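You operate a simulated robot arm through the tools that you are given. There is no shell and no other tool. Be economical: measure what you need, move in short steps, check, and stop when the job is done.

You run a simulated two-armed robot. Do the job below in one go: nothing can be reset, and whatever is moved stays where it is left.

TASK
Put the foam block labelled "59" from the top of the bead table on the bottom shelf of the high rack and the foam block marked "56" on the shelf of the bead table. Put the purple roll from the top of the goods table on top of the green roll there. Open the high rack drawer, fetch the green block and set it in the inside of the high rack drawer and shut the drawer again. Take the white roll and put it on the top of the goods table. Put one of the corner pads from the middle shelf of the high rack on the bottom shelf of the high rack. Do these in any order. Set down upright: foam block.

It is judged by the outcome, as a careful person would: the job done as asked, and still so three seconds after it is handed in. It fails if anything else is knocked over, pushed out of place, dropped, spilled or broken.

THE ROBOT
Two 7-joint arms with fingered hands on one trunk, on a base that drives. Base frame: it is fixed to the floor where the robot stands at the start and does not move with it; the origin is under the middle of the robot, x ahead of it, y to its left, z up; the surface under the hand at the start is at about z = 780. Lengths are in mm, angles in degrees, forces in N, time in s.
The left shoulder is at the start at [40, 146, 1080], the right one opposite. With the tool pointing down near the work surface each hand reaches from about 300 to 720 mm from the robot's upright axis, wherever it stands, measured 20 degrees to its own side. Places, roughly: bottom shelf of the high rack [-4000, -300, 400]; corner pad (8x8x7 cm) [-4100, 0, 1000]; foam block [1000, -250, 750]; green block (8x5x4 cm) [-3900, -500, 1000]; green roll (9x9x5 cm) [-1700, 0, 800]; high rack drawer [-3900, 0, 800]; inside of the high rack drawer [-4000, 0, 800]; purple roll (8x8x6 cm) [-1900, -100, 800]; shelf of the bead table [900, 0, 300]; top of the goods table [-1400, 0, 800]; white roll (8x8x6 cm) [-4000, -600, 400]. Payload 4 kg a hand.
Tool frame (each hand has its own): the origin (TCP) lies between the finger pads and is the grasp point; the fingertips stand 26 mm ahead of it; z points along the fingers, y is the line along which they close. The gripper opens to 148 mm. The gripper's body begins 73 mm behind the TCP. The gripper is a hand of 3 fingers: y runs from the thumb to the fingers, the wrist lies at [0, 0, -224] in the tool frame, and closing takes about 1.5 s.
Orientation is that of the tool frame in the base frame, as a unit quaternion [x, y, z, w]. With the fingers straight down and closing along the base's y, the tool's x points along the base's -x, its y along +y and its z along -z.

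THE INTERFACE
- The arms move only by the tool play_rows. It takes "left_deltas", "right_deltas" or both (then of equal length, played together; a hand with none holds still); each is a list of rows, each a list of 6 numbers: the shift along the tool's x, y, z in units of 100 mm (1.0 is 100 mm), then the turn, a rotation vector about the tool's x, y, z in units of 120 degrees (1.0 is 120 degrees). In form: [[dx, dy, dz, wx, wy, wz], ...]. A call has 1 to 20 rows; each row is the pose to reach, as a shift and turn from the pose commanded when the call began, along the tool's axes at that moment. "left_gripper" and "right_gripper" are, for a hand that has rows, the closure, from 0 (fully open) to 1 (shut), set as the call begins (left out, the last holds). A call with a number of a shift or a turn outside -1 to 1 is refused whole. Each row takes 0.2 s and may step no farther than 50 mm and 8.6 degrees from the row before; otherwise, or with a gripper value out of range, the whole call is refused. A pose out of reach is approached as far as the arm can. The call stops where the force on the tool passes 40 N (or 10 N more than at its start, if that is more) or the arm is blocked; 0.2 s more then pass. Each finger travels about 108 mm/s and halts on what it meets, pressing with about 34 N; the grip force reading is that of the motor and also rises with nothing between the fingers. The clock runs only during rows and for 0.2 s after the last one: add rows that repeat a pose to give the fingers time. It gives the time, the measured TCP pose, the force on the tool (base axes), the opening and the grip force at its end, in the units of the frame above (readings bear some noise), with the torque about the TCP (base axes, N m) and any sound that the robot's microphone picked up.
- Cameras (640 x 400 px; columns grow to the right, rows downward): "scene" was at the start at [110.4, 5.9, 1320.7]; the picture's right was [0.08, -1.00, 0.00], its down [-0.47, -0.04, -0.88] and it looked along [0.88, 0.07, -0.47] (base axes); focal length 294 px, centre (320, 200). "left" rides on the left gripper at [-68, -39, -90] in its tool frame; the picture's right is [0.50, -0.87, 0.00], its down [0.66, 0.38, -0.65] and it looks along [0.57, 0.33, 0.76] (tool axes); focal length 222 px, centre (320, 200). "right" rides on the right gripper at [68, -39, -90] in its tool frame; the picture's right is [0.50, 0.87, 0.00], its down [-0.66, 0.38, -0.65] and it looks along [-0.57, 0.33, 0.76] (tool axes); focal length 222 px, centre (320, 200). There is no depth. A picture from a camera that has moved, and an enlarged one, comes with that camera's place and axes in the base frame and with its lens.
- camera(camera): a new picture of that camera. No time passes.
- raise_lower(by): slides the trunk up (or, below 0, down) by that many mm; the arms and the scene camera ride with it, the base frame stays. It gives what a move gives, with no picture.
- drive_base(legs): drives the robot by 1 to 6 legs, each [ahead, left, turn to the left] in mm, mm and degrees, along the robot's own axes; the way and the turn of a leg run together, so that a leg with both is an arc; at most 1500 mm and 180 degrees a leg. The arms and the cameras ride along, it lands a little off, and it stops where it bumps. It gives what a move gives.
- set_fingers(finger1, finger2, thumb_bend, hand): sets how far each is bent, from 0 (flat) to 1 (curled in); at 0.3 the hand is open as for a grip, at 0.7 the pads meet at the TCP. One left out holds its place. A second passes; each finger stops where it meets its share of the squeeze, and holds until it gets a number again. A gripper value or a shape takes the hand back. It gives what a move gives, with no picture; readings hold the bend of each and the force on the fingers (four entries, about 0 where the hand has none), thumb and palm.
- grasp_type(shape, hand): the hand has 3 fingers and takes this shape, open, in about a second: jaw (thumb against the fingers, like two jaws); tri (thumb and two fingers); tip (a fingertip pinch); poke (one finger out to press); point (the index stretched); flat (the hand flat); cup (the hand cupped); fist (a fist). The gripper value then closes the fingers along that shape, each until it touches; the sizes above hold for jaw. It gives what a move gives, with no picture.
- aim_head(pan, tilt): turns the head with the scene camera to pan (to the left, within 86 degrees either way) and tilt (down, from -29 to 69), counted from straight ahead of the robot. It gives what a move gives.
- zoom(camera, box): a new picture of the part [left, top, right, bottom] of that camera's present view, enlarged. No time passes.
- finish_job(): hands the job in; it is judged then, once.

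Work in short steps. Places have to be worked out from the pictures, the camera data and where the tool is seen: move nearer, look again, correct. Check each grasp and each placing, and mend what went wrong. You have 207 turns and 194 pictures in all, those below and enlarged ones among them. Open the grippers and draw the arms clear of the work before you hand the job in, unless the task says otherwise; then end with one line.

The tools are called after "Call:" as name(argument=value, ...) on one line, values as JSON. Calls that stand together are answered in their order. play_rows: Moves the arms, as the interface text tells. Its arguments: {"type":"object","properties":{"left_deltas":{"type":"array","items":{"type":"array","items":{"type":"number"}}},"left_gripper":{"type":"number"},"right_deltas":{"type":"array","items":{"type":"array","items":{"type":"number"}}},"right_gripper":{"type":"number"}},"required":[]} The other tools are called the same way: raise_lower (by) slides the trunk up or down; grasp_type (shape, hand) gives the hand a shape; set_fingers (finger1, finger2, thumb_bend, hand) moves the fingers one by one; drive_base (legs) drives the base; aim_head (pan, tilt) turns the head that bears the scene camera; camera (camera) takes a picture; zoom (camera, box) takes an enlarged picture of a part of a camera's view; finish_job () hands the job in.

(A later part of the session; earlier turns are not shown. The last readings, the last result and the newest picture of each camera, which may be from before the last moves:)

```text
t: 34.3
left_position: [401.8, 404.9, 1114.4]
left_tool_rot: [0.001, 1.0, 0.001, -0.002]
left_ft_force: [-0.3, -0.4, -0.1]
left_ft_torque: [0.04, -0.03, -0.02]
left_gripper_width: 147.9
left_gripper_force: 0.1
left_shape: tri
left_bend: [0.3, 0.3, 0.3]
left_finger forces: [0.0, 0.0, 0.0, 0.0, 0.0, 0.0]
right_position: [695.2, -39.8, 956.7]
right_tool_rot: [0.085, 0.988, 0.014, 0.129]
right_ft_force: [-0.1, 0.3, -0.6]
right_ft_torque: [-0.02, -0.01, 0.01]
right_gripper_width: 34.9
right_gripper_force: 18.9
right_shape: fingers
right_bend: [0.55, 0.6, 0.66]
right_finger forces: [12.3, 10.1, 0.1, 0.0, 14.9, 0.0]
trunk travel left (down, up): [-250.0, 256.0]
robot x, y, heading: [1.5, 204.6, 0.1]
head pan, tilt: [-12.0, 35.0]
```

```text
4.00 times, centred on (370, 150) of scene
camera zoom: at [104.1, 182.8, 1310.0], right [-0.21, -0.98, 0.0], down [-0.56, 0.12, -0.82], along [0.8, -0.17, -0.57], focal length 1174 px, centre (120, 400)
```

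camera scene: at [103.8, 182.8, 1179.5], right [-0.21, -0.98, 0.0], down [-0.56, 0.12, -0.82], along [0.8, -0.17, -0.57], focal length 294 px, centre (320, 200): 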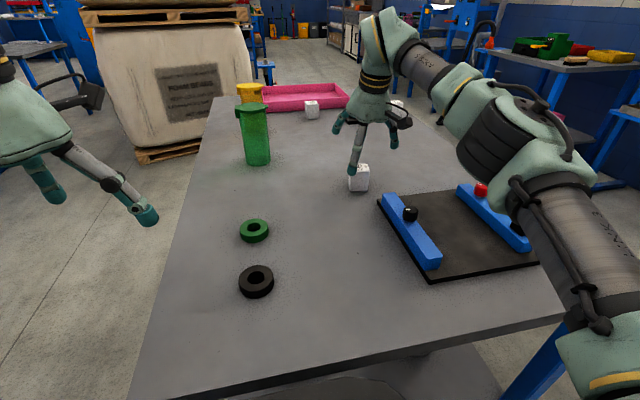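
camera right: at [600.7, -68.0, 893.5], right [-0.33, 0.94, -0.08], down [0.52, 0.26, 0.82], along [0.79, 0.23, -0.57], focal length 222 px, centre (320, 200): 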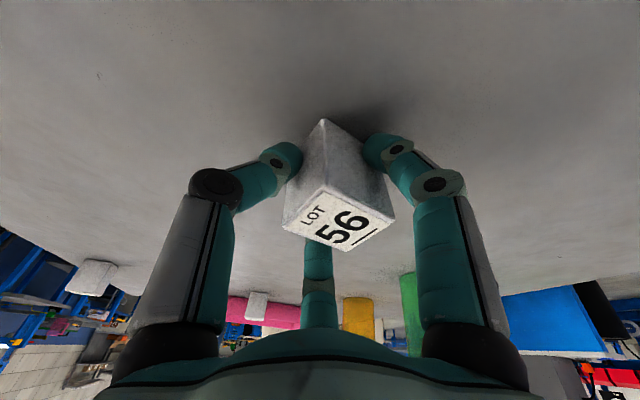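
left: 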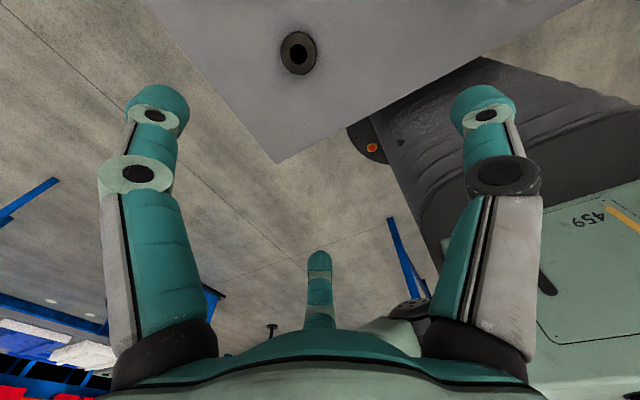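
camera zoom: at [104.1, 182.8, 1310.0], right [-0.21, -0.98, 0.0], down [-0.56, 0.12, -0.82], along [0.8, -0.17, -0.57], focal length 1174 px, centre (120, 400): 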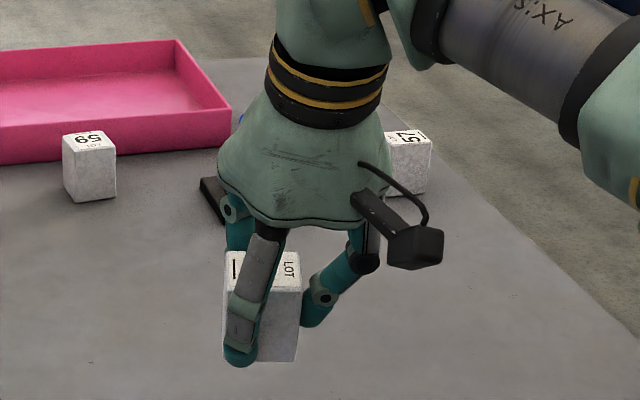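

Held firmly. Now I back off clear of the table, lower the trunk fully and look at the shelf.

Call:
drive_base(legs=[[-560, 0, 0]])

Call:
raise_lower(by=-250)

Call:
aim_head(pan=-10, tilt=32)

Call:
camera(camera="scene")

```text
t: 37.5
left_position: [-165.9, 405.8, 1115.0]
left_tool_rot: [-0.003, 1.0, 0.0, 0.0]
left_ft_force: [-0.4, 0.0, -0.1]
left_ft_torque: [0.01, 0.02, -0.02]
left_gripper_width: 148.0
left_gripper_force: 0.0
left_shape: tri
left_bend: [0.3, 0.3, 0.3]
left_finger forces: [0.1, 0.0, 0.0, 0.0, 0.0, 0.0]
right_position: [130.6, -37.0, 956.2]
right_tool_rot: [0.082, 0.988, 0.013, 0.13]
right_ft_force: [-0.2, 0.4, -0.4]
right_ft_torque: [0.02, -0.02, 0.02]
right_gripper_width: 34.9
right_gripper_force: 18.8
right_shape: fingers
right_bend: [0.55, 0.6, 0.66]
right_finger forces: [12.3, 10.2, 0.0, 0.0, 14.9, 0.0]
trunk travel left (down, up): [-250.0, 256.0]
robot x, y, heading: [-569.9, 199.0, 0.4]
head pan, tilt: [-12.0, 35.0]
```

```text
t: 40.1
left_position: [-165.8, 405.6, 866.2]
left_tool_rot: [-0.004, 1.0, 0.0, 0.0]
left_ft_force: [-0.2, -0.6, -0.6]
left_ft_torque: [0.02, -0.03, -0.03]
left_gripper_width: 147.9
left_gripper_force: 0.0
left_shape: tri
left_bend: [0.3, 0.3, 0.3]
left_finger forces: [0.0, 0.1, 0.0, 0.0, 0.1, 0.1]
right_position: [129.7, -37.8, 706.9]
right_tool_rot: [0.082, 0.988, 0.014, 0.13]
right_ft_force: [0.0, 0.6, 0.4]
right_ft_torque: [-0.04, -0.03, 0.0]
right_gripper_width: 35.1
right_gripper_force: 19.0
right_shape: fingers
right_bend: [0.55, 0.6, 0.66]
right_finger forces: [12.3, 10.1, 0.0, 0.1, 14.9, 0.0]
trunk travel left (down, up): [0.0, 506.0]
robot x, y, heading: [-565.6, 195.3, 0.3]
head pan, tilt: [-12.0, 35.0]
```

```text
t: 40.7
left_position: [-166.0, 405.8, 865.5]
left_tool_rot: [-0.004, 1.0, 0.001, 0.0]
left_ft_force: [-1.0, 0.1, 0.1]
left_ft_torque: [-0.01, 0.0, 0.0]
left_gripper_width: 148.2
left_gripper_force: 0.1
left_shape: tri
left_bend: [0.3, 0.3, 0.3]
left_finger forces: [0.0, 0.0, 0.0, 0.0, 0.1, 0.1]
right_position: [130.6, -38.3, 707.8]
right_tool_rot: [0.082, 0.988, 0.014, 0.13]
right_ft_force: [0.1, 0.7, -0.2]
right_ft_torque: [-0.02, -0.03, 0.02]
right_gripper_width: 35.0
right_gripper_force: 18.6
right_shape: fingers
right_bend: [0.55, 0.6, 0.66]
right_finger forces: [12.3, 10.1, 0.0, 0.0, 14.9, 0.0]
trunk travel left (down, up): [0.0, 506.0]
robot x, y, heading: [-565.2, 200.7, 0.4]
head pan, tilt: [-10.0, 32.0]
```

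```text
165 pictures are left
camera scene: at [-460.0, 184.5, 1065.4], right [-0.17, -0.99, 0.0], down [-0.52, 0.09, -0.85], along [0.84, -0.14, -0.53], focal length 294 px, centre (320, 200)
```

scene: 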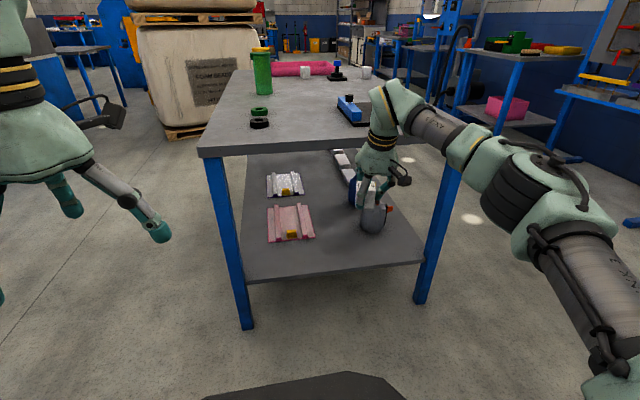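

The shelf top is at about z=250 with its edge at x≈337 and free up to x≈500. I lower the arm in front of the table, drawing it in a little.

Call:
play_rows(right_deltas=[[0.16, -0.03, 0.3, 0, 0, 0], [0.32, -0.06, 0.6, 0, 0, 0], [0.48, -0.09, 0.9, 0, 0, 0], [0.48, -0.09, 0.9, 0, 0, 0]])

Call:
play_rows(right_deltas=[[0.16, -0.03, 0.3, 0, 0, 0], [0.32, -0.06, 0.6, 0, 0, 0], [0.48, -0.09, 0.9, 0, 0, 0], [0.48, -0.09, 0.9, 0, 0, 0]])

Call:
play_rows(right_deltas=[[0.16, -0.03, 0.3, 0, 0, 0], [0.32, -0.06, 0.6, 0, 0, 0], [0.48, -0.09, 0.9, 0, 0, 0], [0.48, -0.09, 0.9, 0, 0, 0]])

Call:
camera(camera="scene")

Call:
camera(camera="right")

```text
t: 41.7
left_position: [-164.7, 405.3, 864.6]
left_tool_rot: [-0.004, 1.0, 0.0, 0.0]
left_ft_force: [-0.2, 0.0, -0.8]
left_ft_torque: [0.0, 0.01, 0.0]
left_gripper_width: 147.8
left_gripper_force: 0.0
left_shape: tri
left_bend: [0.3, 0.3, 0.3]
left_finger forces: [0.0, 0.0, 0.1, 0.1, 0.1, 0.1]
right_position: [107.2, -37.1, 608.2]
right_tool_rot: [0.082, 0.988, 0.015, 0.131]
right_ft_force: [0.4, 0.4, -0.6]
right_ft_torque: [-0.01, 0.0, 0.02]
right_gripper_width: 34.4
right_gripper_force: 18.4
right_shape: fingers
right_bend: [0.55, 0.6, 0.66]
right_finger forces: [12.3, 10.1, 0.0, 0.0, 14.8, 0.1]
trunk travel left (down, up): [0.0, 506.0]
robot x, y, heading: [-567.9, 204.0, 0.5]
head pan, tilt: [-10.0, 32.0]
```

```text
t: 42.7
left_position: [-165.9, 405.9, 864.8]
left_tool_rot: [-0.004, 1.0, 0.0, 0.001]
left_ft_force: [-0.4, 0.1, -0.1]
left_ft_torque: [-0.01, -0.05, 0.0]
left_gripper_width: 147.9
left_gripper_force: 0.1
left_shape: tri
left_bend: [0.3, 0.3, 0.3]
left_finger forces: [0.0, 0.0, 0.0, 0.0, 0.1, 0.1]
right_position: [81.8, -37.5, 508.8]
right_tool_rot: [0.082, 0.988, 0.014, 0.129]
right_ft_force: [-0.6, -0.4, -0.9]
right_ft_torque: [0.01, -0.02, 0.02]
right_gripper_width: 34.7
right_gripper_force: 17.9
right_shape: fingers
right_bend: [0.55, 0.6, 0.66]
right_finger forces: [12.2, 10.2, 0.0, 0.1, 14.7, 0.1]
trunk travel left (down, up): [0.0, 506.0]
robot x, y, heading: [-567.6, 202.0, 0.7]
head pan, tilt: [-10.0, 32.0]
```

```text
t: 43.7
left_position: [-165.4, 404.7, 864.7]
left_tool_rot: [-0.004, 1.0, -0.001, -0.001]
left_ft_force: [-0.2, 0.6, 0.2]
left_ft_torque: [0.0, -0.01, 0.04]
left_gripper_width: 147.9
left_gripper_force: 0.1
left_shape: tri
left_bend: [0.3, 0.3, 0.3]
left_finger forces: [0.0, 0.0, 0.1, 0.1, 0.0, 0.0]
right_position: [58.9, -38.3, 407.6]
right_tool_rot: [0.082, 0.988, 0.014, 0.13]
right_ft_force: [-0.5, -0.2, -1.3]
right_ft_torque: [-0.03, 0.01, -0.01]
right_gripper_width: 34.5
right_gripper_force: 18.6
right_shape: fingers
right_bend: [0.55, 0.6, 0.66]
right_finger forces: [12.2, 10.0, 0.0, 0.1, 14.7, 0.1]
trunk travel left (down, up): [0.0, 506.0]
robot x, y, heading: [-571.4, 200.6, 0.6]
head pan, tilt: [-10.0, 32.0]
```

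```text
164 pictures are left
camera scene: at [-460.2, 184.5, 1065.4], right [-0.17, -0.99, 0.0], down [-0.52, 0.09, -0.85], along [0.84, -0.14, -0.53], focal length 294 px, centre (320, 200)
```

scene: 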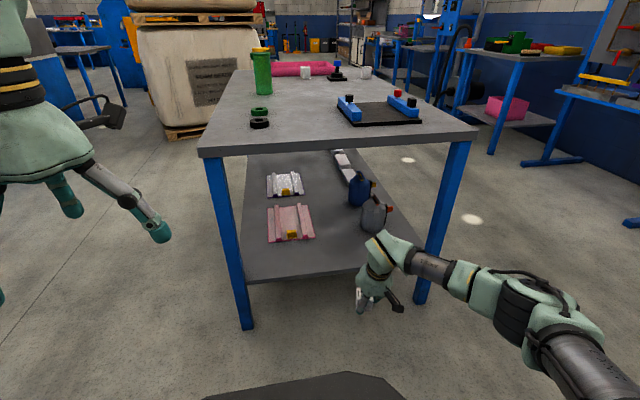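

```text
163 pictures are left
camera right: at [-34.5, -67.1, 474.5], right [-0.34, 0.94, -0.08], down [0.52, 0.26, 0.82], along [0.79, 0.23, -0.57], focal length 222 px, centre (320, 200)
```

right: 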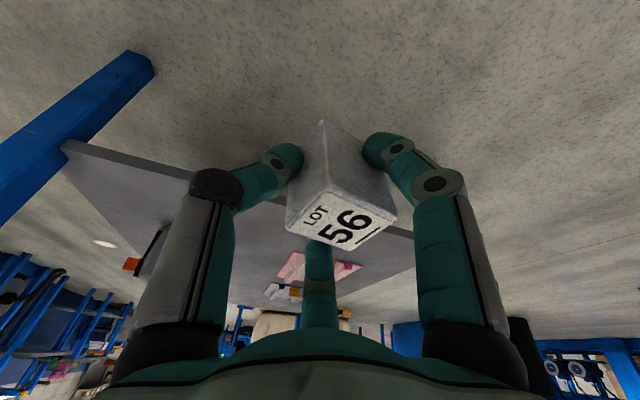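

The arm is low with its forearm near level. I drop another 60 mm and drive 350 mm ahead, so that the block goes over the shelf.

Call:
play_rows(right_deltas=[[0.08, -0.015, 0.3, 0, 0, 0], [0.16, -0.03, 0.58, 0, 0, 0], [0.16, -0.03, 0.58, 0, 0, 0]])

Call:
drive_base(legs=[[352, 0, -0.6]])

Call:
camera(camera="right")

Call:
camera(camera="scene")

```text
t: 44.5
left_position: [-165.8, 406.1, 865.8]
left_tool_rot: [-0.003, 1.0, 0.0, 0.001]
left_ft_force: [-1.5, -0.8, 0.8]
left_ft_torque: [0.02, 0.0, 0.0]
left_gripper_width: 148.2
left_gripper_force: 0.0
left_shape: tri
left_bend: [0.3, 0.3, 0.3]
left_finger forces: [0.1, 0.0, 0.0, 0.0, 0.1, 0.0]
right_position: [59.4, -38.3, 348.8]
right_tool_rot: [0.082, 0.988, 0.014, 0.13]
right_ft_force: [1.3, -0.4, 0.2]
right_ft_torque: [0.02, 0.0, 0.01]
right_gripper_width: 34.7
right_gripper_force: 18.5
right_shape: fingers
right_bend: [0.55, 0.6, 0.66]
right_finger forces: [12.1, 9.9, 0.1, 0.0, 14.7, 0.1]
trunk travel left (down, up): [0.0, 506.0]
robot x, y, heading: [-569.3, 201.2, 0.3]
head pan, tilt: [-10.0, 32.0]
```

```text
t: 46.8
left_position: [190.0, 396.7, 863.8]
left_tool_rot: [0.005, 1.0, 0.0, -0.001]
left_ft_force: [-0.3, -0.4, -0.4]
left_ft_torque: [0.03, 0.04, 0.02]
left_gripper_width: 147.8
left_gripper_force: 0.0
left_shape: tri
left_bend: [0.3, 0.3, 0.3]
left_finger forces: [0.0, 0.0, 0.1, 0.0, 0.0, 0.0]
right_position: [406.9, -51.0, 349.4]
right_tool_rot: [0.09, 0.987, 0.012, 0.129]
right_ft_force: [0.5, -0.6, -0.6]
right_ft_torque: [-0.02, 0.02, 0.01]
right_gripper_width: 34.7
right_gripper_force: 18.3
right_shape: fingers
right_bend: [0.55, 0.6, 0.66]
right_finger forces: [12.1, 10.0, 0.0, 0.0, 14.5, 0.0]
trunk travel left (down, up): [0.0, 506.0]
robot x, y, heading: [-214.4, 200.0, -0.7]
head pan, tilt: [-10.0, 32.0]
```

```text
162 pictures are left
camera right: at [313.4, -77.8, 416.5], right [-0.32, 0.94, -0.08], down [0.52, 0.25, 0.82], along [0.79, 0.22, -0.57], focal length 222 px, centre (320, 200)
```

right: 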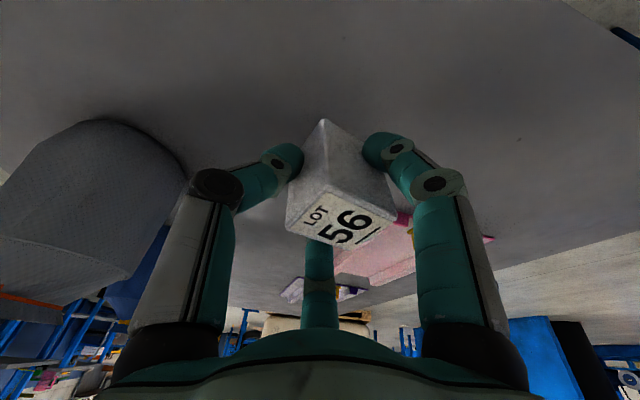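

```text
161 pictures are left
camera scene: at [-107.7, 182.0, 1065.3], right [-0.18, -0.98, 0.0], down [-0.52, 0.1, -0.85], along [0.83, -0.16, -0.53], focal length 294 px, centre (320, 200)
```

scene: 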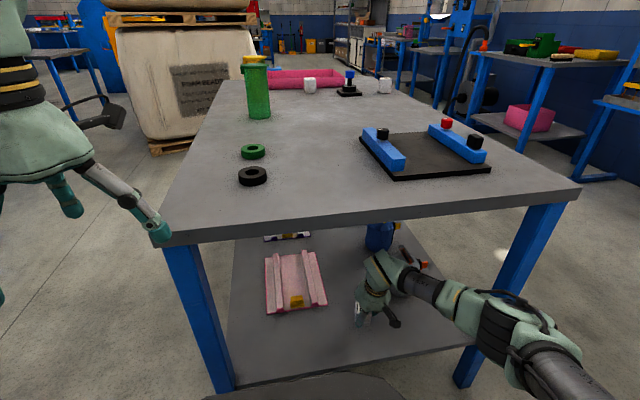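

Clear of the kettle and the trays. I lower gently until it touches the shelf.

Call:
play_rows(right_deltas=[[0.05, -0.01, 0.19, 0, 0, 0], [0.09, -0.02, 0.34, 0, 0, 0], [0.105, -0.02, 0.4, 0, 0, 0], [0.118, -0.023, 0.45, 0, 0, 0]])

Call:
camera(camera="right")

```text
t: 47.8
left_position: [188.5, 397.8, 865.8]
left_tool_rot: [0.004, 1.0, 0.0, 0.0]
left_ft_force: [-0.9, -0.5, 0.2]
left_ft_torque: [0.01, -0.01, 0.04]
left_gripper_width: 147.9
left_gripper_force: 0.1
left_shape: tri
left_bend: [0.3, 0.3, 0.3]
left_finger forces: [0.0, 0.0, 0.0, 0.0, 0.0, 0.1]
right_position: [407.8, -50.4, 304.8]
right_tool_rot: [0.09, 0.987, 0.014, 0.132]
right_ft_force: [-0.4, -1.0, 8.9]
right_ft_torque: [0.2, 0.13, 0.05]
right_gripper_width: 34.0
right_gripper_force: 19.9
right_shape: fingers
right_bend: [0.55, 0.6, 0.66]
right_finger forces: [13.6, 11.2, 0.0, 0.0, 15.1, 0.0]
trunk travel left (down, up): [0.0, 506.0]
robot x, y, heading: [-215.6, 201.2, -0.7]
head pan, tilt: [-10.0, 32.0]
```

```text
160 pictures are left
camera right: at [314.2, -77.6, 372.1], right [-0.32, 0.94, -0.09], down [0.52, 0.25, 0.82], along [0.79, 0.22, -0.57], focal length 222 px, centre (320, 200)
```

right: 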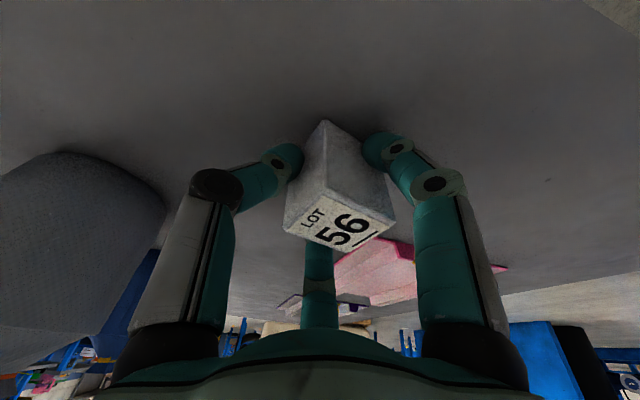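

Contact at 9 N: the block stands on the shelf (z≈259). I open modestly, then rise.

Call:
set_fingers(hand="right", finger1=0.42, finger2=0.42, thumb_bend=0.42)

Call:
play_rows(right_deltas=[[-0.05, 0.01, -0.19, 0, 0, 0], [-0.1, 0.02, -0.38, 0, 0, 0], [-0.15, 0.03, -0.58, 0, 0, 0], [-0.21, 0.04, -0.78, 0, 0, 0]])

Call:
camera(camera="right")

```text
t: 48.8
left_position: [189.0, 397.8, 865.8]
left_tool_rot: [0.004, 1.0, 0.0, -0.001]
left_ft_force: [-0.3, -0.2, 0.6]
left_ft_torque: [0.01, -0.01, 0.02]
left_gripper_width: 147.8
left_gripper_force: 0.1
left_shape: tri
left_bend: [0.3, 0.3, 0.3]
left_finger forces: [0.0, 0.0, 0.0, 0.0, 0.0, 0.0]
right_position: [406.9, -51.7, 303.9]
right_tool_rot: [0.091, 0.987, 0.012, 0.13]
right_ft_force: [0.6, -2.8, 6.8]
right_ft_torque: [0.16, 0.15, 0.01]
right_gripper_width: 83.2
right_gripper_force: 3.3
right_shape: fingers
right_bend: [0.45, 0.42, 0.42]
right_finger forces: [6.9, 0.1, 0.0, 0.0, 0.0, 0.0]
trunk travel left (down, up): [0.0, 506.0]
robot x, y, heading: [-211.1, 202.0, -0.5]
head pan, tilt: [-10.0, 32.0]
```

```text
t: 49.8
left_position: [188.9, 398.0, 865.0]
left_tool_rot: [0.004, 1.0, 0.0, 0.0]
left_ft_force: [1.1, 0.0, 0.3]
left_ft_torque: [0.01, 0.01, 0.02]
left_gripper_width: 147.6
left_gripper_force: 0.1
left_shape: tri
left_bend: [0.3, 0.3, 0.3]
left_finger forces: [0.1, 0.0, 0.0, 0.0, 0.0, 0.0]
right_position: [407.0, -49.5, 383.6]
right_tool_rot: [0.091, 0.987, 0.013, 0.13]
right_ft_force: [1.0, 0.5, -0.7]
right_ft_torque: [0.0, -0.01, 0.0]
right_gripper_width: 87.7
right_gripper_force: 0.0
right_shape: fingers
right_bend: [0.42, 0.42, 0.42]
right_finger forces: [0.0, 0.0, 0.0, 0.0, 0.0, 0.0]
trunk travel left (down, up): [0.0, 506.0]
robot x, y, heading: [-218.3, 201.1, -0.9]
head pan, tilt: [-10.0, 32.0]
```

```text
159 pictures are left
camera right: at [313.0, -77.0, 451.6], right [-0.32, 0.94, -0.08], down [0.52, 0.25, 0.82], along [0.79, 0.22, -0.57], focal length 222 px, centre (320, 200)
```

right: 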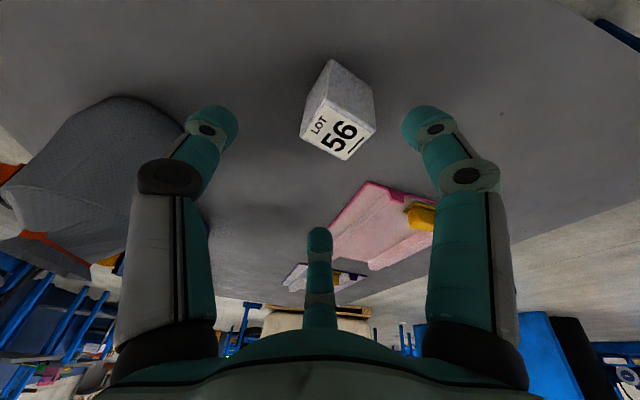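

56 stands upright on the shelf. I back out, raise the arm and trunk, and drive round to the right side of the table.

Call:
drive_base(legs=[[-380, 0, 0]])

Call:
play_rows(right_deltas=[[-0.16, 0.03, -0.3, 0, 0, 0], [-0.32, 0.06, -0.6, 0, 0, 0], [-0.48, 0.09, -0.9, 0, 0, 0], [-0.48, 0.09, -0.9, 0, 0, 0]])

Call:
play_rows(right_deltas=[[-0.16, 0.03, -0.3, 0, 0, 0], [-0.32, 0.06, -0.6, 0, 0, 0], [-0.48, 0.09, -0.9, 0, 0, 0], [-0.48, 0.09, -0.9, 0, 0, 0]])

Call:
play_rows(right_deltas=[[-0.16, 0.03, -0.3, 0, 0, 0], [-0.32, 0.06, -0.6, 0, 0, 0], [-0.48, 0.09, -0.9, 0, 0, 0], [-0.48, 0.09, -0.9, 0, 0, 0]])

Call:
raise_lower(by=300)

Call:
aim_head(pan=-30, tilt=20)

Call:
camera(camera="scene")

```text
t: 52.4
left_position: [-185.2, 401.5, 865.8]
left_tool_rot: [0.005, 1.0, 0.0, 0.0]
left_ft_force: [0.2, -0.3, -0.3]
left_ft_torque: [0.0, 0.02, 0.0]
left_gripper_width: 148.1
left_gripper_force: 0.0
left_shape: tri
left_bend: [0.3, 0.3, 0.3]
left_finger forces: [0.0, 0.0, 0.0, 0.0, 0.1, 0.0]
right_position: [30.6, -48.8, 384.6]
right_tool_rot: [0.093, 0.987, 0.012, 0.13]
right_ft_force: [0.3, 0.8, 0.6]
right_ft_torque: [-0.02, 0.0, 0.01]
right_gripper_width: 88.0
right_gripper_force: 0.1
right_shape: fingers
right_bend: [0.42, 0.42, 0.42]
right_finger forces: [0.0, 0.0, 0.1, 0.1, 0.1, 0.1]
trunk travel left (down, up): [0.0, 506.0]
robot x, y, heading: [-591.6, 200.7, -0.6]
head pan, tilt: [-10.0, 32.0]
stopped in leg 1: the robot was blocked; the commanded pose is now the measured one
```

```text
t: 53.4
left_position: [-186.7, 400.3, 865.5]
left_tool_rot: [0.007, 1.0, 0.0, 0.001]
left_ft_force: [0.3, 0.2, -0.5]
left_ft_torque: [-0.01, -0.01, 0.06]
left_gripper_width: 147.9
left_gripper_force: 0.1
left_shape: tri
left_bend: [0.3, 0.3, 0.3]
left_finger forces: [0.1, 0.0, 0.0, 0.1, 0.1, 0.0]
right_position: [54.8, -48.5, 485.3]
right_tool_rot: [0.093, 0.987, 0.012, 0.131]
right_ft_force: [-0.1, -0.4, -0.4]
right_ft_torque: [0.01, 0.0, 0.01]
right_gripper_width: 88.1
right_gripper_force: 0.1
right_shape: fingers
right_bend: [0.42, 0.42, 0.42]
right_finger forces: [0.1, 0.0, 0.0, 0.0, 0.0, 0.0]
trunk travel left (down, up): [0.0, 506.0]
robot x, y, heading: [-591.6, 202.1, -0.7]
head pan, tilt: [-10.0, 32.0]
```

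```text
t: 54.4
left_position: [-184.5, 399.6, 865.0]
left_tool_rot: [0.005, 1.0, 0.0, 0.0]
left_ft_force: [-0.4, 1.1, 0.1]
left_ft_torque: [-0.01, 0.02, 0.0]
left_gripper_width: 147.8
left_gripper_force: 0.1
left_shape: tri
left_bend: [0.3, 0.3, 0.3]
left_finger forces: [0.0, 0.0, 0.0, 0.0, 0.0, 0.0]
right_position: [79.2, -51.1, 583.7]
right_tool_rot: [0.092, 0.987, 0.013, 0.13]
right_ft_force: [0.1, -0.2, -1.2]
right_ft_torque: [0.0, 0.01, 0.0]
right_gripper_width: 88.2
right_gripper_force: 0.1
right_shape: fingers
right_bend: [0.42, 0.42, 0.42]
right_finger forces: [0.0, 0.1, 0.0, 0.0, 0.0, 0.1]
trunk travel left (down, up): [0.0, 506.0]
robot x, y, heading: [-593.5, 203.0, -1.0]
head pan, tilt: [-10.0, 32.0]
```

```text
t: 55.4
left_position: [-185.4, 400.7, 866.6]
left_tool_rot: [0.007, 1.0, 0.0, 0.001]
left_ft_force: [0.7, -0.3, -0.1]
left_ft_torque: [0.02, -0.01, -0.01]
left_gripper_width: 147.9
left_gripper_force: 0.0
left_shape: tri
left_bend: [0.3, 0.3, 0.3]
left_finger forces: [0.0, 0.0, 0.0, 0.1, 0.0, 0.0]
right_position: [104.1, -51.8, 683.2]
right_tool_rot: [0.093, 0.987, 0.012, 0.13]
right_ft_force: [0.1, -0.5, -0.6]
right_ft_torque: [0.03, 0.03, 0.01]
right_gripper_width: 88.1
right_gripper_force: 0.0
right_shape: fingers
right_bend: [0.42, 0.42, 0.42]
right_finger forces: [0.0, 0.0, 0.1, 0.0, 0.1, 0.0]
trunk travel left (down, up): [0.0, 506.0]
robot x, y, heading: [-590.9, 201.9, -0.7]
head pan, tilt: [-10.0, 32.0]
```

```text
t: 58.4
left_position: [-184.7, 399.3, 1163.8]
left_tool_rot: [0.007, 1.0, 0.0, 0.001]
left_ft_force: [-0.7, 0.0, 0.4]
left_ft_torque: [0.05, 0.03, 0.02]
left_gripper_width: 148.0
left_gripper_force: 0.1
left_shape: tri
left_bend: [0.3, 0.3, 0.3]
left_finger forces: [0.0, 0.0, 0.0, 0.1, 0.0, 0.1]
right_position: [103.6, -51.8, 982.4]
right_tool_rot: [0.093, 0.987, 0.013, 0.129]
right_ft_force: [-0.8, -0.1, -0.1]
right_ft_torque: [-0.03, 0.0, 0.0]
right_gripper_width: 88.4
right_gripper_force: 0.1
right_shape: fingers
right_bend: [0.42, 0.42, 0.42]
right_finger forces: [0.0, 0.0, 0.1, 0.1, 0.0, 0.0]
trunk travel left (down, up): [-300.0, 206.0]
robot x, y, heading: [-589.1, 202.9, -0.9]
head pan, tilt: [-10.0, 32.0]
```

```text
t: 59.3
left_position: [-185.3, 399.7, 1162.7]
left_tool_rot: [0.005, 1.0, 0.0, 0.0]
left_ft_force: [-0.1, 0.2, -0.1]
left_ft_torque: [0.01, 0.01, 0.0]
left_gripper_width: 148.1
left_gripper_force: 0.1
left_shape: tri
left_bend: [0.3, 0.3, 0.3]
left_finger forces: [0.0, 0.0, 0.0, 0.0, 0.0, 0.1]
right_position: [102.5, -50.7, 982.8]
right_tool_rot: [0.092, 0.987, 0.013, 0.129]
right_ft_force: [-0.5, 0.5, 0.1]
right_ft_torque: [-0.01, 0.03, -0.02]
right_gripper_width: 88.2
right_gripper_force: 0.1
right_shape: fingers
right_bend: [0.42, 0.42, 0.42]
right_finger forces: [0.0, 0.1, 0.1, 0.1, 0.0, 0.1]
trunk travel left (down, up): [-300.0, 206.0]
robot x, y, heading: [-593.8, 201.3, -0.8]
head pan, tilt: [-30.0, 20.0]
```

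```text
158 pictures are left
camera scene: at [-492.0, 154.1, 1383.2], right [-0.51, -0.86, 0.0], down [-0.29, 0.18, -0.94], along [0.81, -0.48, -0.34], focal length 294 px, centre (320, 200)
```

scene: 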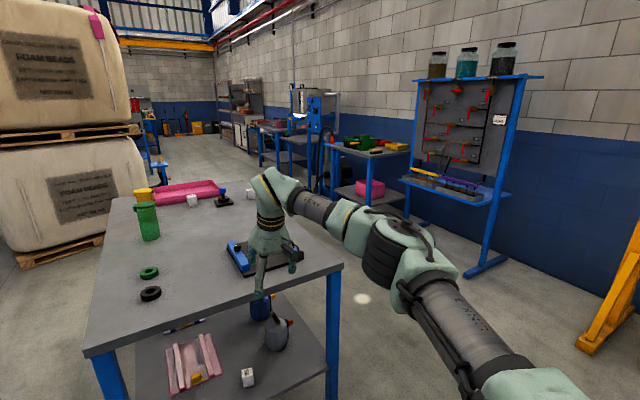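

The base met the goods table behind at x≈-870, so I move ahead a bit first, then right, forward, and turn left to face the table's side.

Call:
drive_base(legs=[[60, 0, 0.8], [0, -1350, 0], [1500, 0, 0], [70, 0, 90]])

Call:
aim_head(pan=0, tilt=35)

Call:
camera(camera="scene")

```text
t: 77.4
left_position: [768.9, -679.8, 1164.2]
left_tool_rot: [0.729, -0.685, 0.0, 0.0]
left_ft_force: [-0.2, 1.2, -0.7]
left_ft_torque: [-0.02, -0.01, 0.0]
left_gripper_width: 147.8
left_gripper_force: 0.1
left_shape: tri
left_bend: [0.3, 0.3, 0.3]
left_finger forces: [0.0, 0.0, 0.1, 0.1, 0.0, 0.1]
right_position: [1197.2, -359.0, 982.2]
right_tool_rot: [-0.66, 0.74, 0.102, 0.079]
right_ft_force: [0.8, 0.5, -0.2]
right_ft_torque: [0.0, 0.02, 0.01]
right_gripper_width: 88.0
right_gripper_force: 0.0
right_shape: fingers
right_bend: [0.42, 0.42, 0.42]
right_finger forces: [0.0, 0.1, 0.0, 0.0, 0.1, 0.0]
trunk travel left (down, up): [-300.0, 206.0]
robot x, y, heading: [997.5, -1071.7, 93.5]
head pan, tilt: [-30.0, 20.0]
```

```text
t: 78.4
left_position: [768.8, -679.3, 1164.0]
left_tool_rot: [0.728, -0.686, 0.0, 0.0]
left_ft_force: [-0.7, -0.1, 0.4]
left_ft_torque: [0.0, 0.01, 0.02]
left_gripper_width: 148.0
left_gripper_force: 0.2
left_shape: tri
left_bend: [0.3, 0.3, 0.3]
left_finger forces: [0.0, 0.0, 0.0, 0.0, 0.1, 0.1]
right_position: [1199.4, -358.9, 981.4]
right_tool_rot: [-0.66, 0.74, 0.104, 0.079]
right_ft_force: [0.0, 0.6, 0.3]
right_ft_torque: [0.03, 0.0, 0.01]
right_gripper_width: 88.2
right_gripper_force: 0.1
right_shape: fingers
right_bend: [0.42, 0.42, 0.42]
right_finger forces: [0.0, 0.1, 0.0, 0.0, 0.0, 0.0]
trunk travel left (down, up): [-300.0, 206.0]
robot x, y, heading: [995.0, -1067.5, 93.4]
head pan, tilt: [0.0, 35.0]
```

```text
157 pictures are left
camera scene: at [988.3, -962.9, 1359.5], right [1.0, 0.06, 0.0], down [0.03, -0.57, -0.82], along [-0.05, 0.82, -0.57], focal length 294 px, centre (320, 200)
```

scene: 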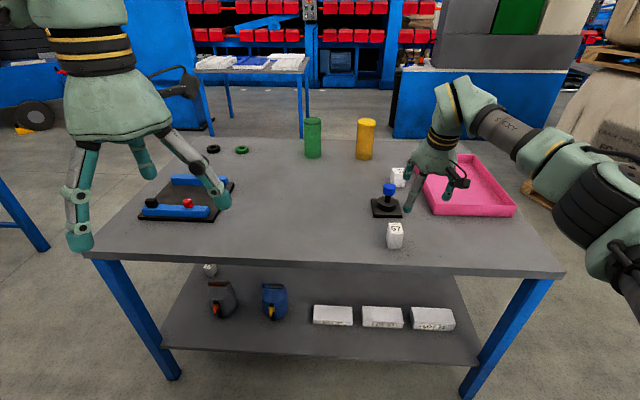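

The layout is clear: 59 is at about (1236,-17), yawed about +3°, and the table edge here is at y≈-421. I drive up 350 mm, squaring the heading, with the hand high above the other things.

Call:
drive_base(legs=[[348, 0, -3.4]])

Call:
play_rows(right_deltas=[[0, 0, 0, 0, 0, -0.054], [0, 0, 0, 0, 0, -0.108], [0, 0, 0, 0, 0, -0.108]])

Call:
aim_head(pan=-15, tilt=40)

Call:
camera(camera="scene")

Call:
camera(camera="right")

```text
t: 80.6
left_position: [780.2, -322.4, 1165.1]
left_tool_rot: [0.709, -0.705, 0.0, 0.0]
left_ft_force: [-0.3, -0.1, 0.3]
left_ft_torque: [-0.01, -0.01, -0.02]
left_gripper_width: 147.9
left_gripper_force: 0.1
left_shape: tri
left_bend: [0.3, 0.3, 0.3]
left_finger forces: [0.0, 0.1, 0.0, 0.0, 0.1, 0.1]
right_position: [1226.9, -24.8, 982.6]
right_tool_rot: [-0.639, 0.758, 0.101, 0.082]
right_ft_force: [0.0, -0.5, -0.1]
right_ft_torque: [0.05, -0.02, -0.02]
right_gripper_width: 88.0
right_gripper_force: 0.1
right_shape: fingers
right_bend: [0.42, 0.42, 0.42]
right_finger forces: [0.0, 0.0, 0.0, 0.0, 0.1, 0.0]
trunk travel left (down, up): [-300.0, 206.0]
robot x, y, heading: [986.9, -725.0, 90.3]
head pan, tilt: [0.0, 35.0]
```

```text
t: 81.4
left_position: [780.0, -321.0, 1164.3]
left_tool_rot: [0.709, -0.706, 0.0, 0.0]
left_ft_force: [-0.8, 0.2, 0.8]
left_ft_torque: [0.02, -0.01, -0.05]
left_gripper_width: 147.8
left_gripper_force: 0.1
left_shape: tri
left_bend: [0.3, 0.3, 0.3]
left_finger forces: [0.0, 0.0, 0.0, 0.0, 0.0, 0.0]
right_position: [1225.7, -24.5, 982.6]
right_tool_rot: [0.721, -0.681, -0.092, -0.092]
right_ft_force: [-0.4, -0.7, 0.5]
right_ft_torque: [0.01, 0.03, 0.02]
right_gripper_width: 88.1
right_gripper_force: 0.1
right_shape: fingers
right_bend: [0.42, 0.42, 0.42]
right_finger forces: [0.1, 0.1, 0.0, 0.1, 0.0, 0.0]
trunk travel left (down, up): [-300.0, 206.0]
robot x, y, heading: [983.3, -726.2, 90.3]
head pan, tilt: [0.0, 35.0]
```

```text
t: 82.2
left_position: [780.6, -322.3, 1163.2]
left_tool_rot: [0.709, -0.705, 0.0, 0.0]
left_ft_force: [-0.6, 0.3, 0.1]
left_ft_torque: [0.02, 0.02, 0.01]
left_gripper_width: 147.7
left_gripper_force: 0.1
left_shape: tri
left_bend: [0.3, 0.3, 0.3]
left_finger forces: [0.0, 0.0, 0.0, 0.0, 0.0, 0.0]
right_position: [1227.2, -25.5, 980.7]
right_tool_rot: [0.721, -0.681, -0.092, -0.093]
right_ft_force: [-0.1, 0.7, -0.1]
right_ft_torque: [0.04, 0.0, -0.02]
right_gripper_width: 88.3
right_gripper_force: 0.1
right_shape: fingers
right_bend: [0.42, 0.42, 0.42]
right_finger forces: [0.0, 0.0, 0.0, 0.0, 0.0, 0.1]
trunk travel left (down, up): [-300.0, 206.0]
robot x, y, heading: [986.8, -724.6, 90.1]
head pan, tilt: [-15.0, 40.0]
```

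```text
156 pictures are left
camera scene: at [1005.3, -622.9, 1351.9], right [0.97, -0.26, 0.0], down [-0.16, -0.62, -0.77], along [0.2, 0.74, -0.64], focal length 294 px, centre (320, 200)
```

scene: 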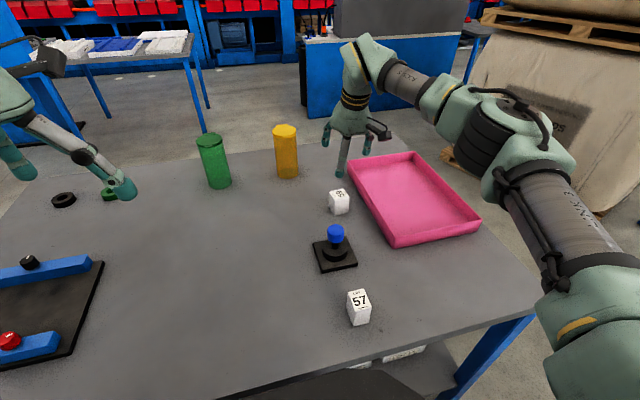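

```text
155 pictures are left
camera right: at [1270.5, -113.1, 1050.9], right [-0.84, -0.53, -0.14], down [-0.41, 0.44, 0.8], along [-0.36, 0.72, -0.59], focal length 222 px, centre (320, 200)
```

right: 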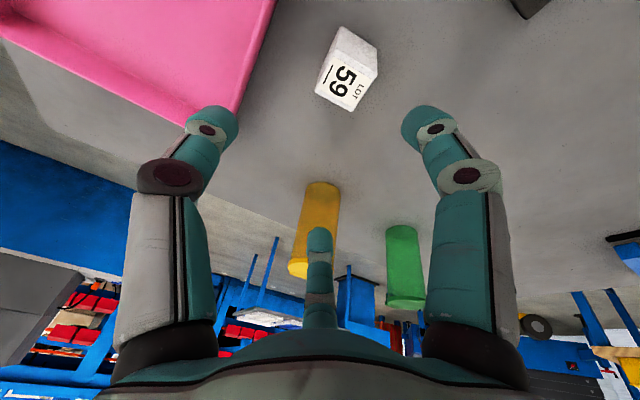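

59's top centre is at about (1218,-28) by both cameras. I correct 9 mm, lower with the trunk most of the way and look again.

Call:
set_fingers(hand="right", finger1=0.45, finger2=0.45, thumb_bend=0.45)

Call:
play_rows(right_deltas=[[0.024, 0.092, -0.01, 0, 0, 0], [0.024, 0.092, -0.01, 0, 0, 0]])

Call:
raise_lower(by=-105)

Call:
camera(camera="right")

Call:
zoom(camera="scene", box=[290, 110, 410, 210])

```text
t: 83.2
left_position: [781.1, -322.2, 1165.7]
left_tool_rot: [0.709, -0.705, 0.0, 0.0]
left_ft_force: [0.0, -0.3, 0.1]
left_ft_torque: [-0.02, -0.04, 0.01]
left_gripper_width: 147.6
left_gripper_force: 0.1
left_shape: tri
left_bend: [0.3, 0.3, 0.3]
left_finger forces: [0.0, 0.0, 0.1, 0.0, 0.0, 0.0]
right_position: [1228.3, -26.1, 982.2]
right_tool_rot: [0.72, -0.681, -0.091, -0.093]
right_ft_force: [0.8, -0.5, -0.1]
right_ft_torque: [0.01, -0.03, -0.01]
right_gripper_width: 79.3
right_gripper_force: 0.1
right_shape: fingers
right_bend: [0.45, 0.45, 0.45]
right_finger forces: [0.1, 0.0, 0.1, 0.0, 0.0, 0.1]
trunk travel left (down, up): [-300.0, 206.0]
robot x, y, heading: [984.2, -720.5, 90.2]
head pan, tilt: [-15.0, 40.0]
```

```text
t: 83.8
left_position: [779.6, -321.6, 1163.5]
left_tool_rot: [0.709, -0.706, 0.0, 0.0]
left_ft_force: [0.1, -0.4, -0.4]
left_ft_torque: [-0.01, -0.01, 0.03]
left_gripper_width: 147.7
left_gripper_force: 0.1
left_shape: tri
left_bend: [0.3, 0.3, 0.3]
left_finger forces: [0.0, 0.0, 0.0, 0.0, 0.1, 0.0]
right_position: [1218.2, -28.3, 981.7]
right_tool_rot: [0.721, -0.681, -0.092, -0.093]
right_ft_force: [0.3, 0.7, 0.8]
right_ft_torque: [0.0, -0.02, 0.01]
right_gripper_width: 79.0
right_gripper_force: 0.1
right_shape: fingers
right_bend: [0.45, 0.45, 0.45]
right_finger forces: [0.1, 0.0, 0.0, 0.1, 0.0, 0.0]
trunk travel left (down, up): [-300.0, 206.0]
robot x, y, heading: [985.9, -725.8, 90.2]
head pan, tilt: [-15.0, 40.0]
```

```text
t: 85.2
left_position: [781.1, -321.6, 1059.9]
left_tool_rot: [0.708, -0.706, 0.001, 0.0]
left_ft_force: [0.2, 0.3, 0.1]
left_ft_torque: [-0.02, 0.01, -0.01]
left_gripper_width: 147.6
left_gripper_force: 0.1
left_shape: tri
left_bend: [0.3, 0.3, 0.3]
left_finger forces: [0.1, 0.0, 0.1, 0.0, 0.0, 0.0]
right_position: [1216.8, -30.1, 877.5]
right_tool_rot: [0.721, -0.681, -0.092, -0.092]
right_ft_force: [-0.2, 0.1, 0.3]
right_ft_torque: [-0.05, 0.02, -0.01]
right_gripper_width: 79.3
right_gripper_force: 0.0
right_shape: fingers
right_bend: [0.45, 0.45, 0.45]
right_finger forces: [0.0, 0.0, 0.0, 0.0, 0.0, 0.0]
trunk travel left (down, up): [-195.0, 311.0]
robot x, y, heading: [986.9, -721.0, 90.0]
head pan, tilt: [-15.0, 40.0]
```

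```text
154 pictures are left
camera right: at [1260.8, -116.5, 947.0], right [-0.84, -0.53, -0.14], down [-0.41, 0.44, 0.8], along [-0.36, 0.72, -0.59], focal length 222 px, centre (320, 200)
```

right: 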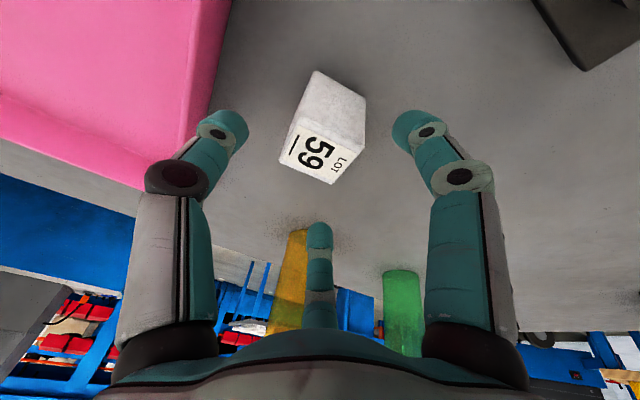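

```text
4.00 times, centred on (350, 160) of scene
camera zoom: at [1005.4, -623.1, 1247.8], right [0.97, -0.26, 0.0], down [-0.16, -0.62, -0.77], along [0.2, 0.74, -0.64], focal length 1174 px, centre (200, 360)
```

zoom: 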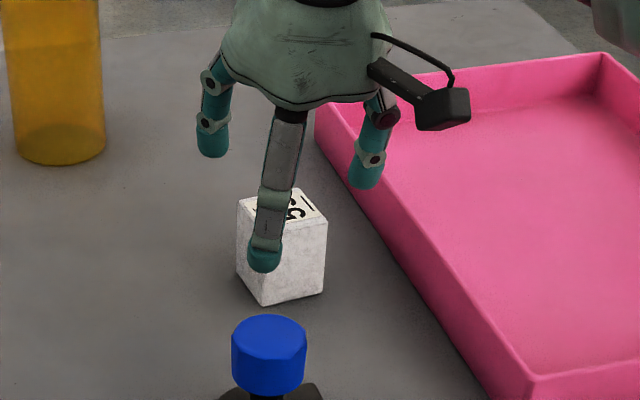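

59 is centred at about (1221,-21). I move in 51 mm down with a small correction and close.

Call:
play_rows(right_deltas=[[-0.03, -0.03, 0.1, 0, 0, 0], [0, -0.03, 0.25, 0, 0, 0], [0.03, -0.03, 0.4, 0, 0, 0], [0.057, -0.03, 0.513, 0, 0, 0], [0.057, -0.03, 0.513, 0, 0, 0]])

Call:
camera(camera="right")

Call:
set_fingers(hand="right", finger1=0.75, finger2=0.75, thumb_bend=0.75)

Call:
camera(camera="right")

```text
t: 86.4
left_position: [780.1, -322.0, 1060.0]
left_tool_rot: [0.71, -0.705, -0.001, 0.0]
left_ft_force: [-0.5, -0.2, 0.2]
left_ft_torque: [-0.01, 0.01, 0.0]
left_gripper_width: 148.1
left_gripper_force: 0.0
left_shape: tri
left_bend: [0.3, 0.3, 0.3]
left_finger forces: [0.1, 0.1, 0.0, 0.0, 0.1, 0.1]
right_position: [1220.6, -20.9, 825.6]
right_tool_rot: [0.721, -0.681, -0.092, -0.093]
right_ft_force: [0.2, -0.7, 0.6]
right_ft_torque: [-0.06, 0.05, 0.01]
right_gripper_width: 78.9
right_gripper_force: 0.6
right_shape: fingers
right_bend: [0.45, 0.45, 0.45]
right_finger forces: [0.5, 0.1, 0.0, 0.0, 0.1, 0.0]
trunk travel left (down, up): [-195.0, 311.0]
robot x, y, heading: [986.9, -722.6, 90.3]
head pan, tilt: [-15.0, 40.0]
```

```text
152 pictures are left
camera right: at [1264.1, -108.5, 895.2], right [-0.84, -0.53, -0.14], down [-0.41, 0.44, 0.8], along [-0.36, 0.72, -0.59], focal length 222 px, centre (320, 200)
```

right: 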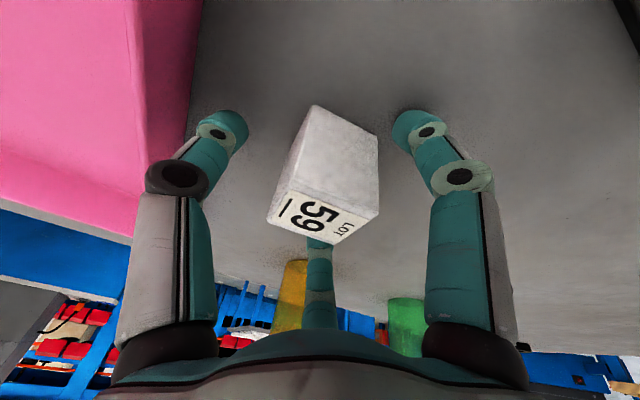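

```text
t: 87.4
left_position: [781.1, -321.1, 1061.5]
left_tool_rot: [0.709, -0.706, 0.0, 0.0]
left_ft_force: [-0.6, 0.8, -0.6]
left_ft_torque: [0.0, -0.02, 0.01]
left_gripper_width: 148.1
left_gripper_force: 0.1
left_shape: tri
left_bend: [0.3, 0.3, 0.3]
left_finger forces: [0.0, 0.0, 0.0, 0.0, 0.0, 0.0]
right_position: [1222.4, -21.8, 826.4]
right_tool_rot: [0.72, -0.681, -0.092, -0.093]
right_ft_force: [1.3, -0.2, 1.6]
right_ft_torque: [-0.04, 0.03, 0.01]
right_gripper_width: 32.0
right_gripper_force: 18.3
right_shape: fingers
right_bend: [0.55, 0.57, 0.66]
right_finger forces: [11.7, 10.0, 0.0, 0.0, 14.4, 0.0]
trunk travel left (down, up): [-195.0, 311.0]
robot x, y, heading: [983.7, -729.8, 90.2]
head pan, tilt: [-15.0, 40.0]
```

```text
151 pictures are left
camera right: at [1264.2, -108.6, 895.5], right [-0.84, -0.53, -0.14], down [-0.41, 0.44, 0.8], along [-0.36, 0.72, -0.59], focal length 222 px, centre (320, 200)
```

right: 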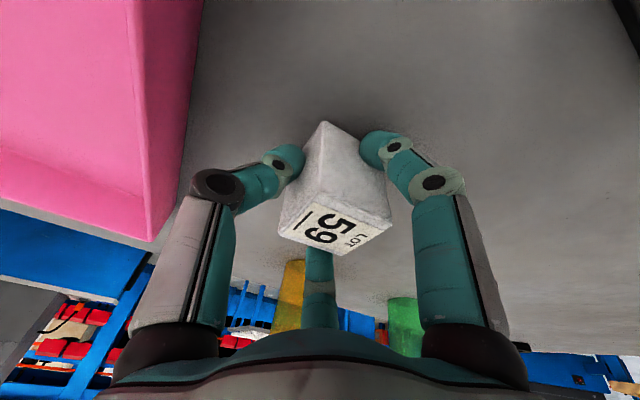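

Gripped like before (10–14 N). I lift, back away from the table, turn to face the other end of the hall and look.

Call:
raise_lower(by=200)

Call:
drive_base(legs=[[-450, 0, 0], [0, 0, 90]])

Call:
aim_head(pan=0, tilt=20)

Call:
camera(camera="scene")

Call:
camera(camera="right")

```text
t: 89.5
left_position: [780.8, -320.9, 1259.2]
left_tool_rot: [0.709, -0.705, 0.0, -0.001]
left_ft_force: [0.6, 0.1, 0.1]
left_ft_torque: [0.01, -0.01, -0.04]
left_gripper_width: 148.2
left_gripper_force: 0.1
left_shape: tri
left_bend: [0.3, 0.3, 0.3]
left_finger forces: [0.0, 0.1, 0.0, 0.1, 0.0, 0.0]
right_position: [1221.5, -21.4, 1024.7]
right_tool_rot: [0.721, -0.681, -0.092, -0.092]
right_ft_force: [0.1, 0.6, -0.7]
right_ft_torque: [-0.01, 0.0, 0.0]
right_gripper_width: 31.6
right_gripper_force: 17.5
right_shape: fingers
right_bend: [0.55, 0.57, 0.67]
right_finger forces: [11.1, 10.1, 0.1, 0.1, 14.0, 0.1]
trunk travel left (down, up): [-395.0, 111.0]
robot x, y, heading: [984.8, -726.9, 90.3]
head pan, tilt: [-15.0, 40.0]
```

```text
t: 96.1
left_position: [579.0, -1380.3, 1259.1]
left_tool_rot: [1.0, -0.01, -0.001, 0.0]
left_ft_force: [0.0, 0.2, 1.0]
left_ft_torque: [0.01, 0.04, -0.04]
left_gripper_width: 147.6
left_gripper_force: 0.0
left_shape: tri
left_bend: [0.3, 0.3, 0.3]
left_finger forces: [0.1, 0.0, 0.1, 0.1, 0.0, 0.1]
right_position: [288.7, -933.0, 1025.6]
right_tool_rot: [0.991, 0.016, -0.131, -0.002]
right_ft_force: [0.0, -0.2, -0.5]
right_ft_torque: [0.0, 0.0, -0.03]
right_gripper_width: 30.4
right_gripper_force: 16.2
right_shape: fingers
right_bend: [0.55, 0.57, 0.68]
right_finger forces: [9.8, 9.5, 0.0, 0.0, 13.2, 0.1]
trunk travel left (down, up): [-395.0, 111.0]
robot x, y, heading: [987.2, -1188.8, 178.8]
head pan, tilt: [-15.0, 40.0]
```

```text
t: 96.9
left_position: [579.4, -1380.1, 1260.5]
left_tool_rot: [1.0, -0.01, 0.0, 0.0]
left_ft_force: [0.0, 0.1, 0.4]
left_ft_torque: [0.01, 0.0, 0.0]
left_gripper_width: 148.1
left_gripper_force: 0.1
left_shape: tri
left_bend: [0.3, 0.3, 0.3]
left_finger forces: [0.1, 0.0, 0.1, 0.0, 0.0, 0.0]
right_position: [288.7, -932.5, 1024.9]
right_tool_rot: [0.991, 0.015, -0.13, -0.002]
right_ft_force: [-0.3, 0.0, -0.9]
right_ft_torque: [0.02, 0.0, -0.03]
right_gripper_width: 30.1
right_gripper_force: 16.0
right_shape: fingers
right_bend: [0.55, 0.57, 0.68]
right_finger forces: [9.8, 9.4, 0.1, 0.1, 13.1, 0.0]
trunk travel left (down, up): [-395.0, 111.0]
robot x, y, heading: [985.7, -1183.8, 178.8]
head pan, tilt: [0.0, 20.0]
```

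```text
150 pictures are left
camera scene: at [872.6, -1184.5, 1478.1], right [0.02, 1.0, 0.0], down [0.34, -0.01, -0.94], along [-0.94, 0.02, -0.34], focal length 294 px, centre (320, 200)
```

scene: 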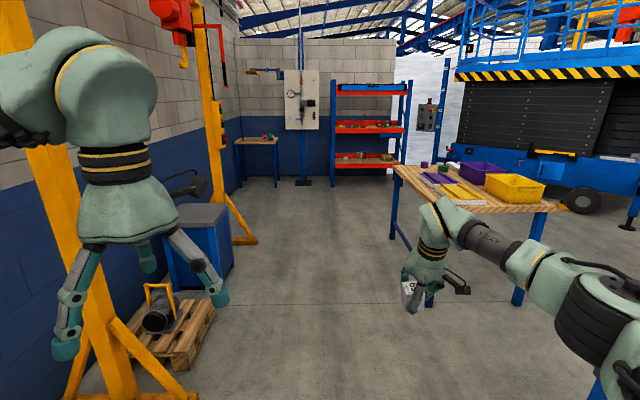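

```text
149 pictures are left
camera right: at [376.9, -893.1, 1094.2], right [0.51, -0.85, -0.14], down [-0.45, -0.4, 0.8], along [-0.73, -0.34, -0.59], focal length 222 px, centre (320, 200)
```

right: 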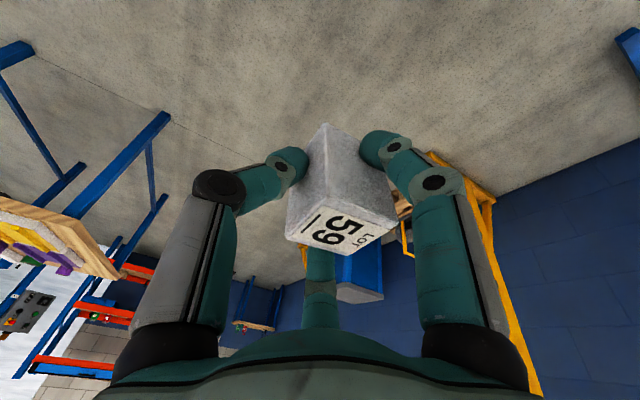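

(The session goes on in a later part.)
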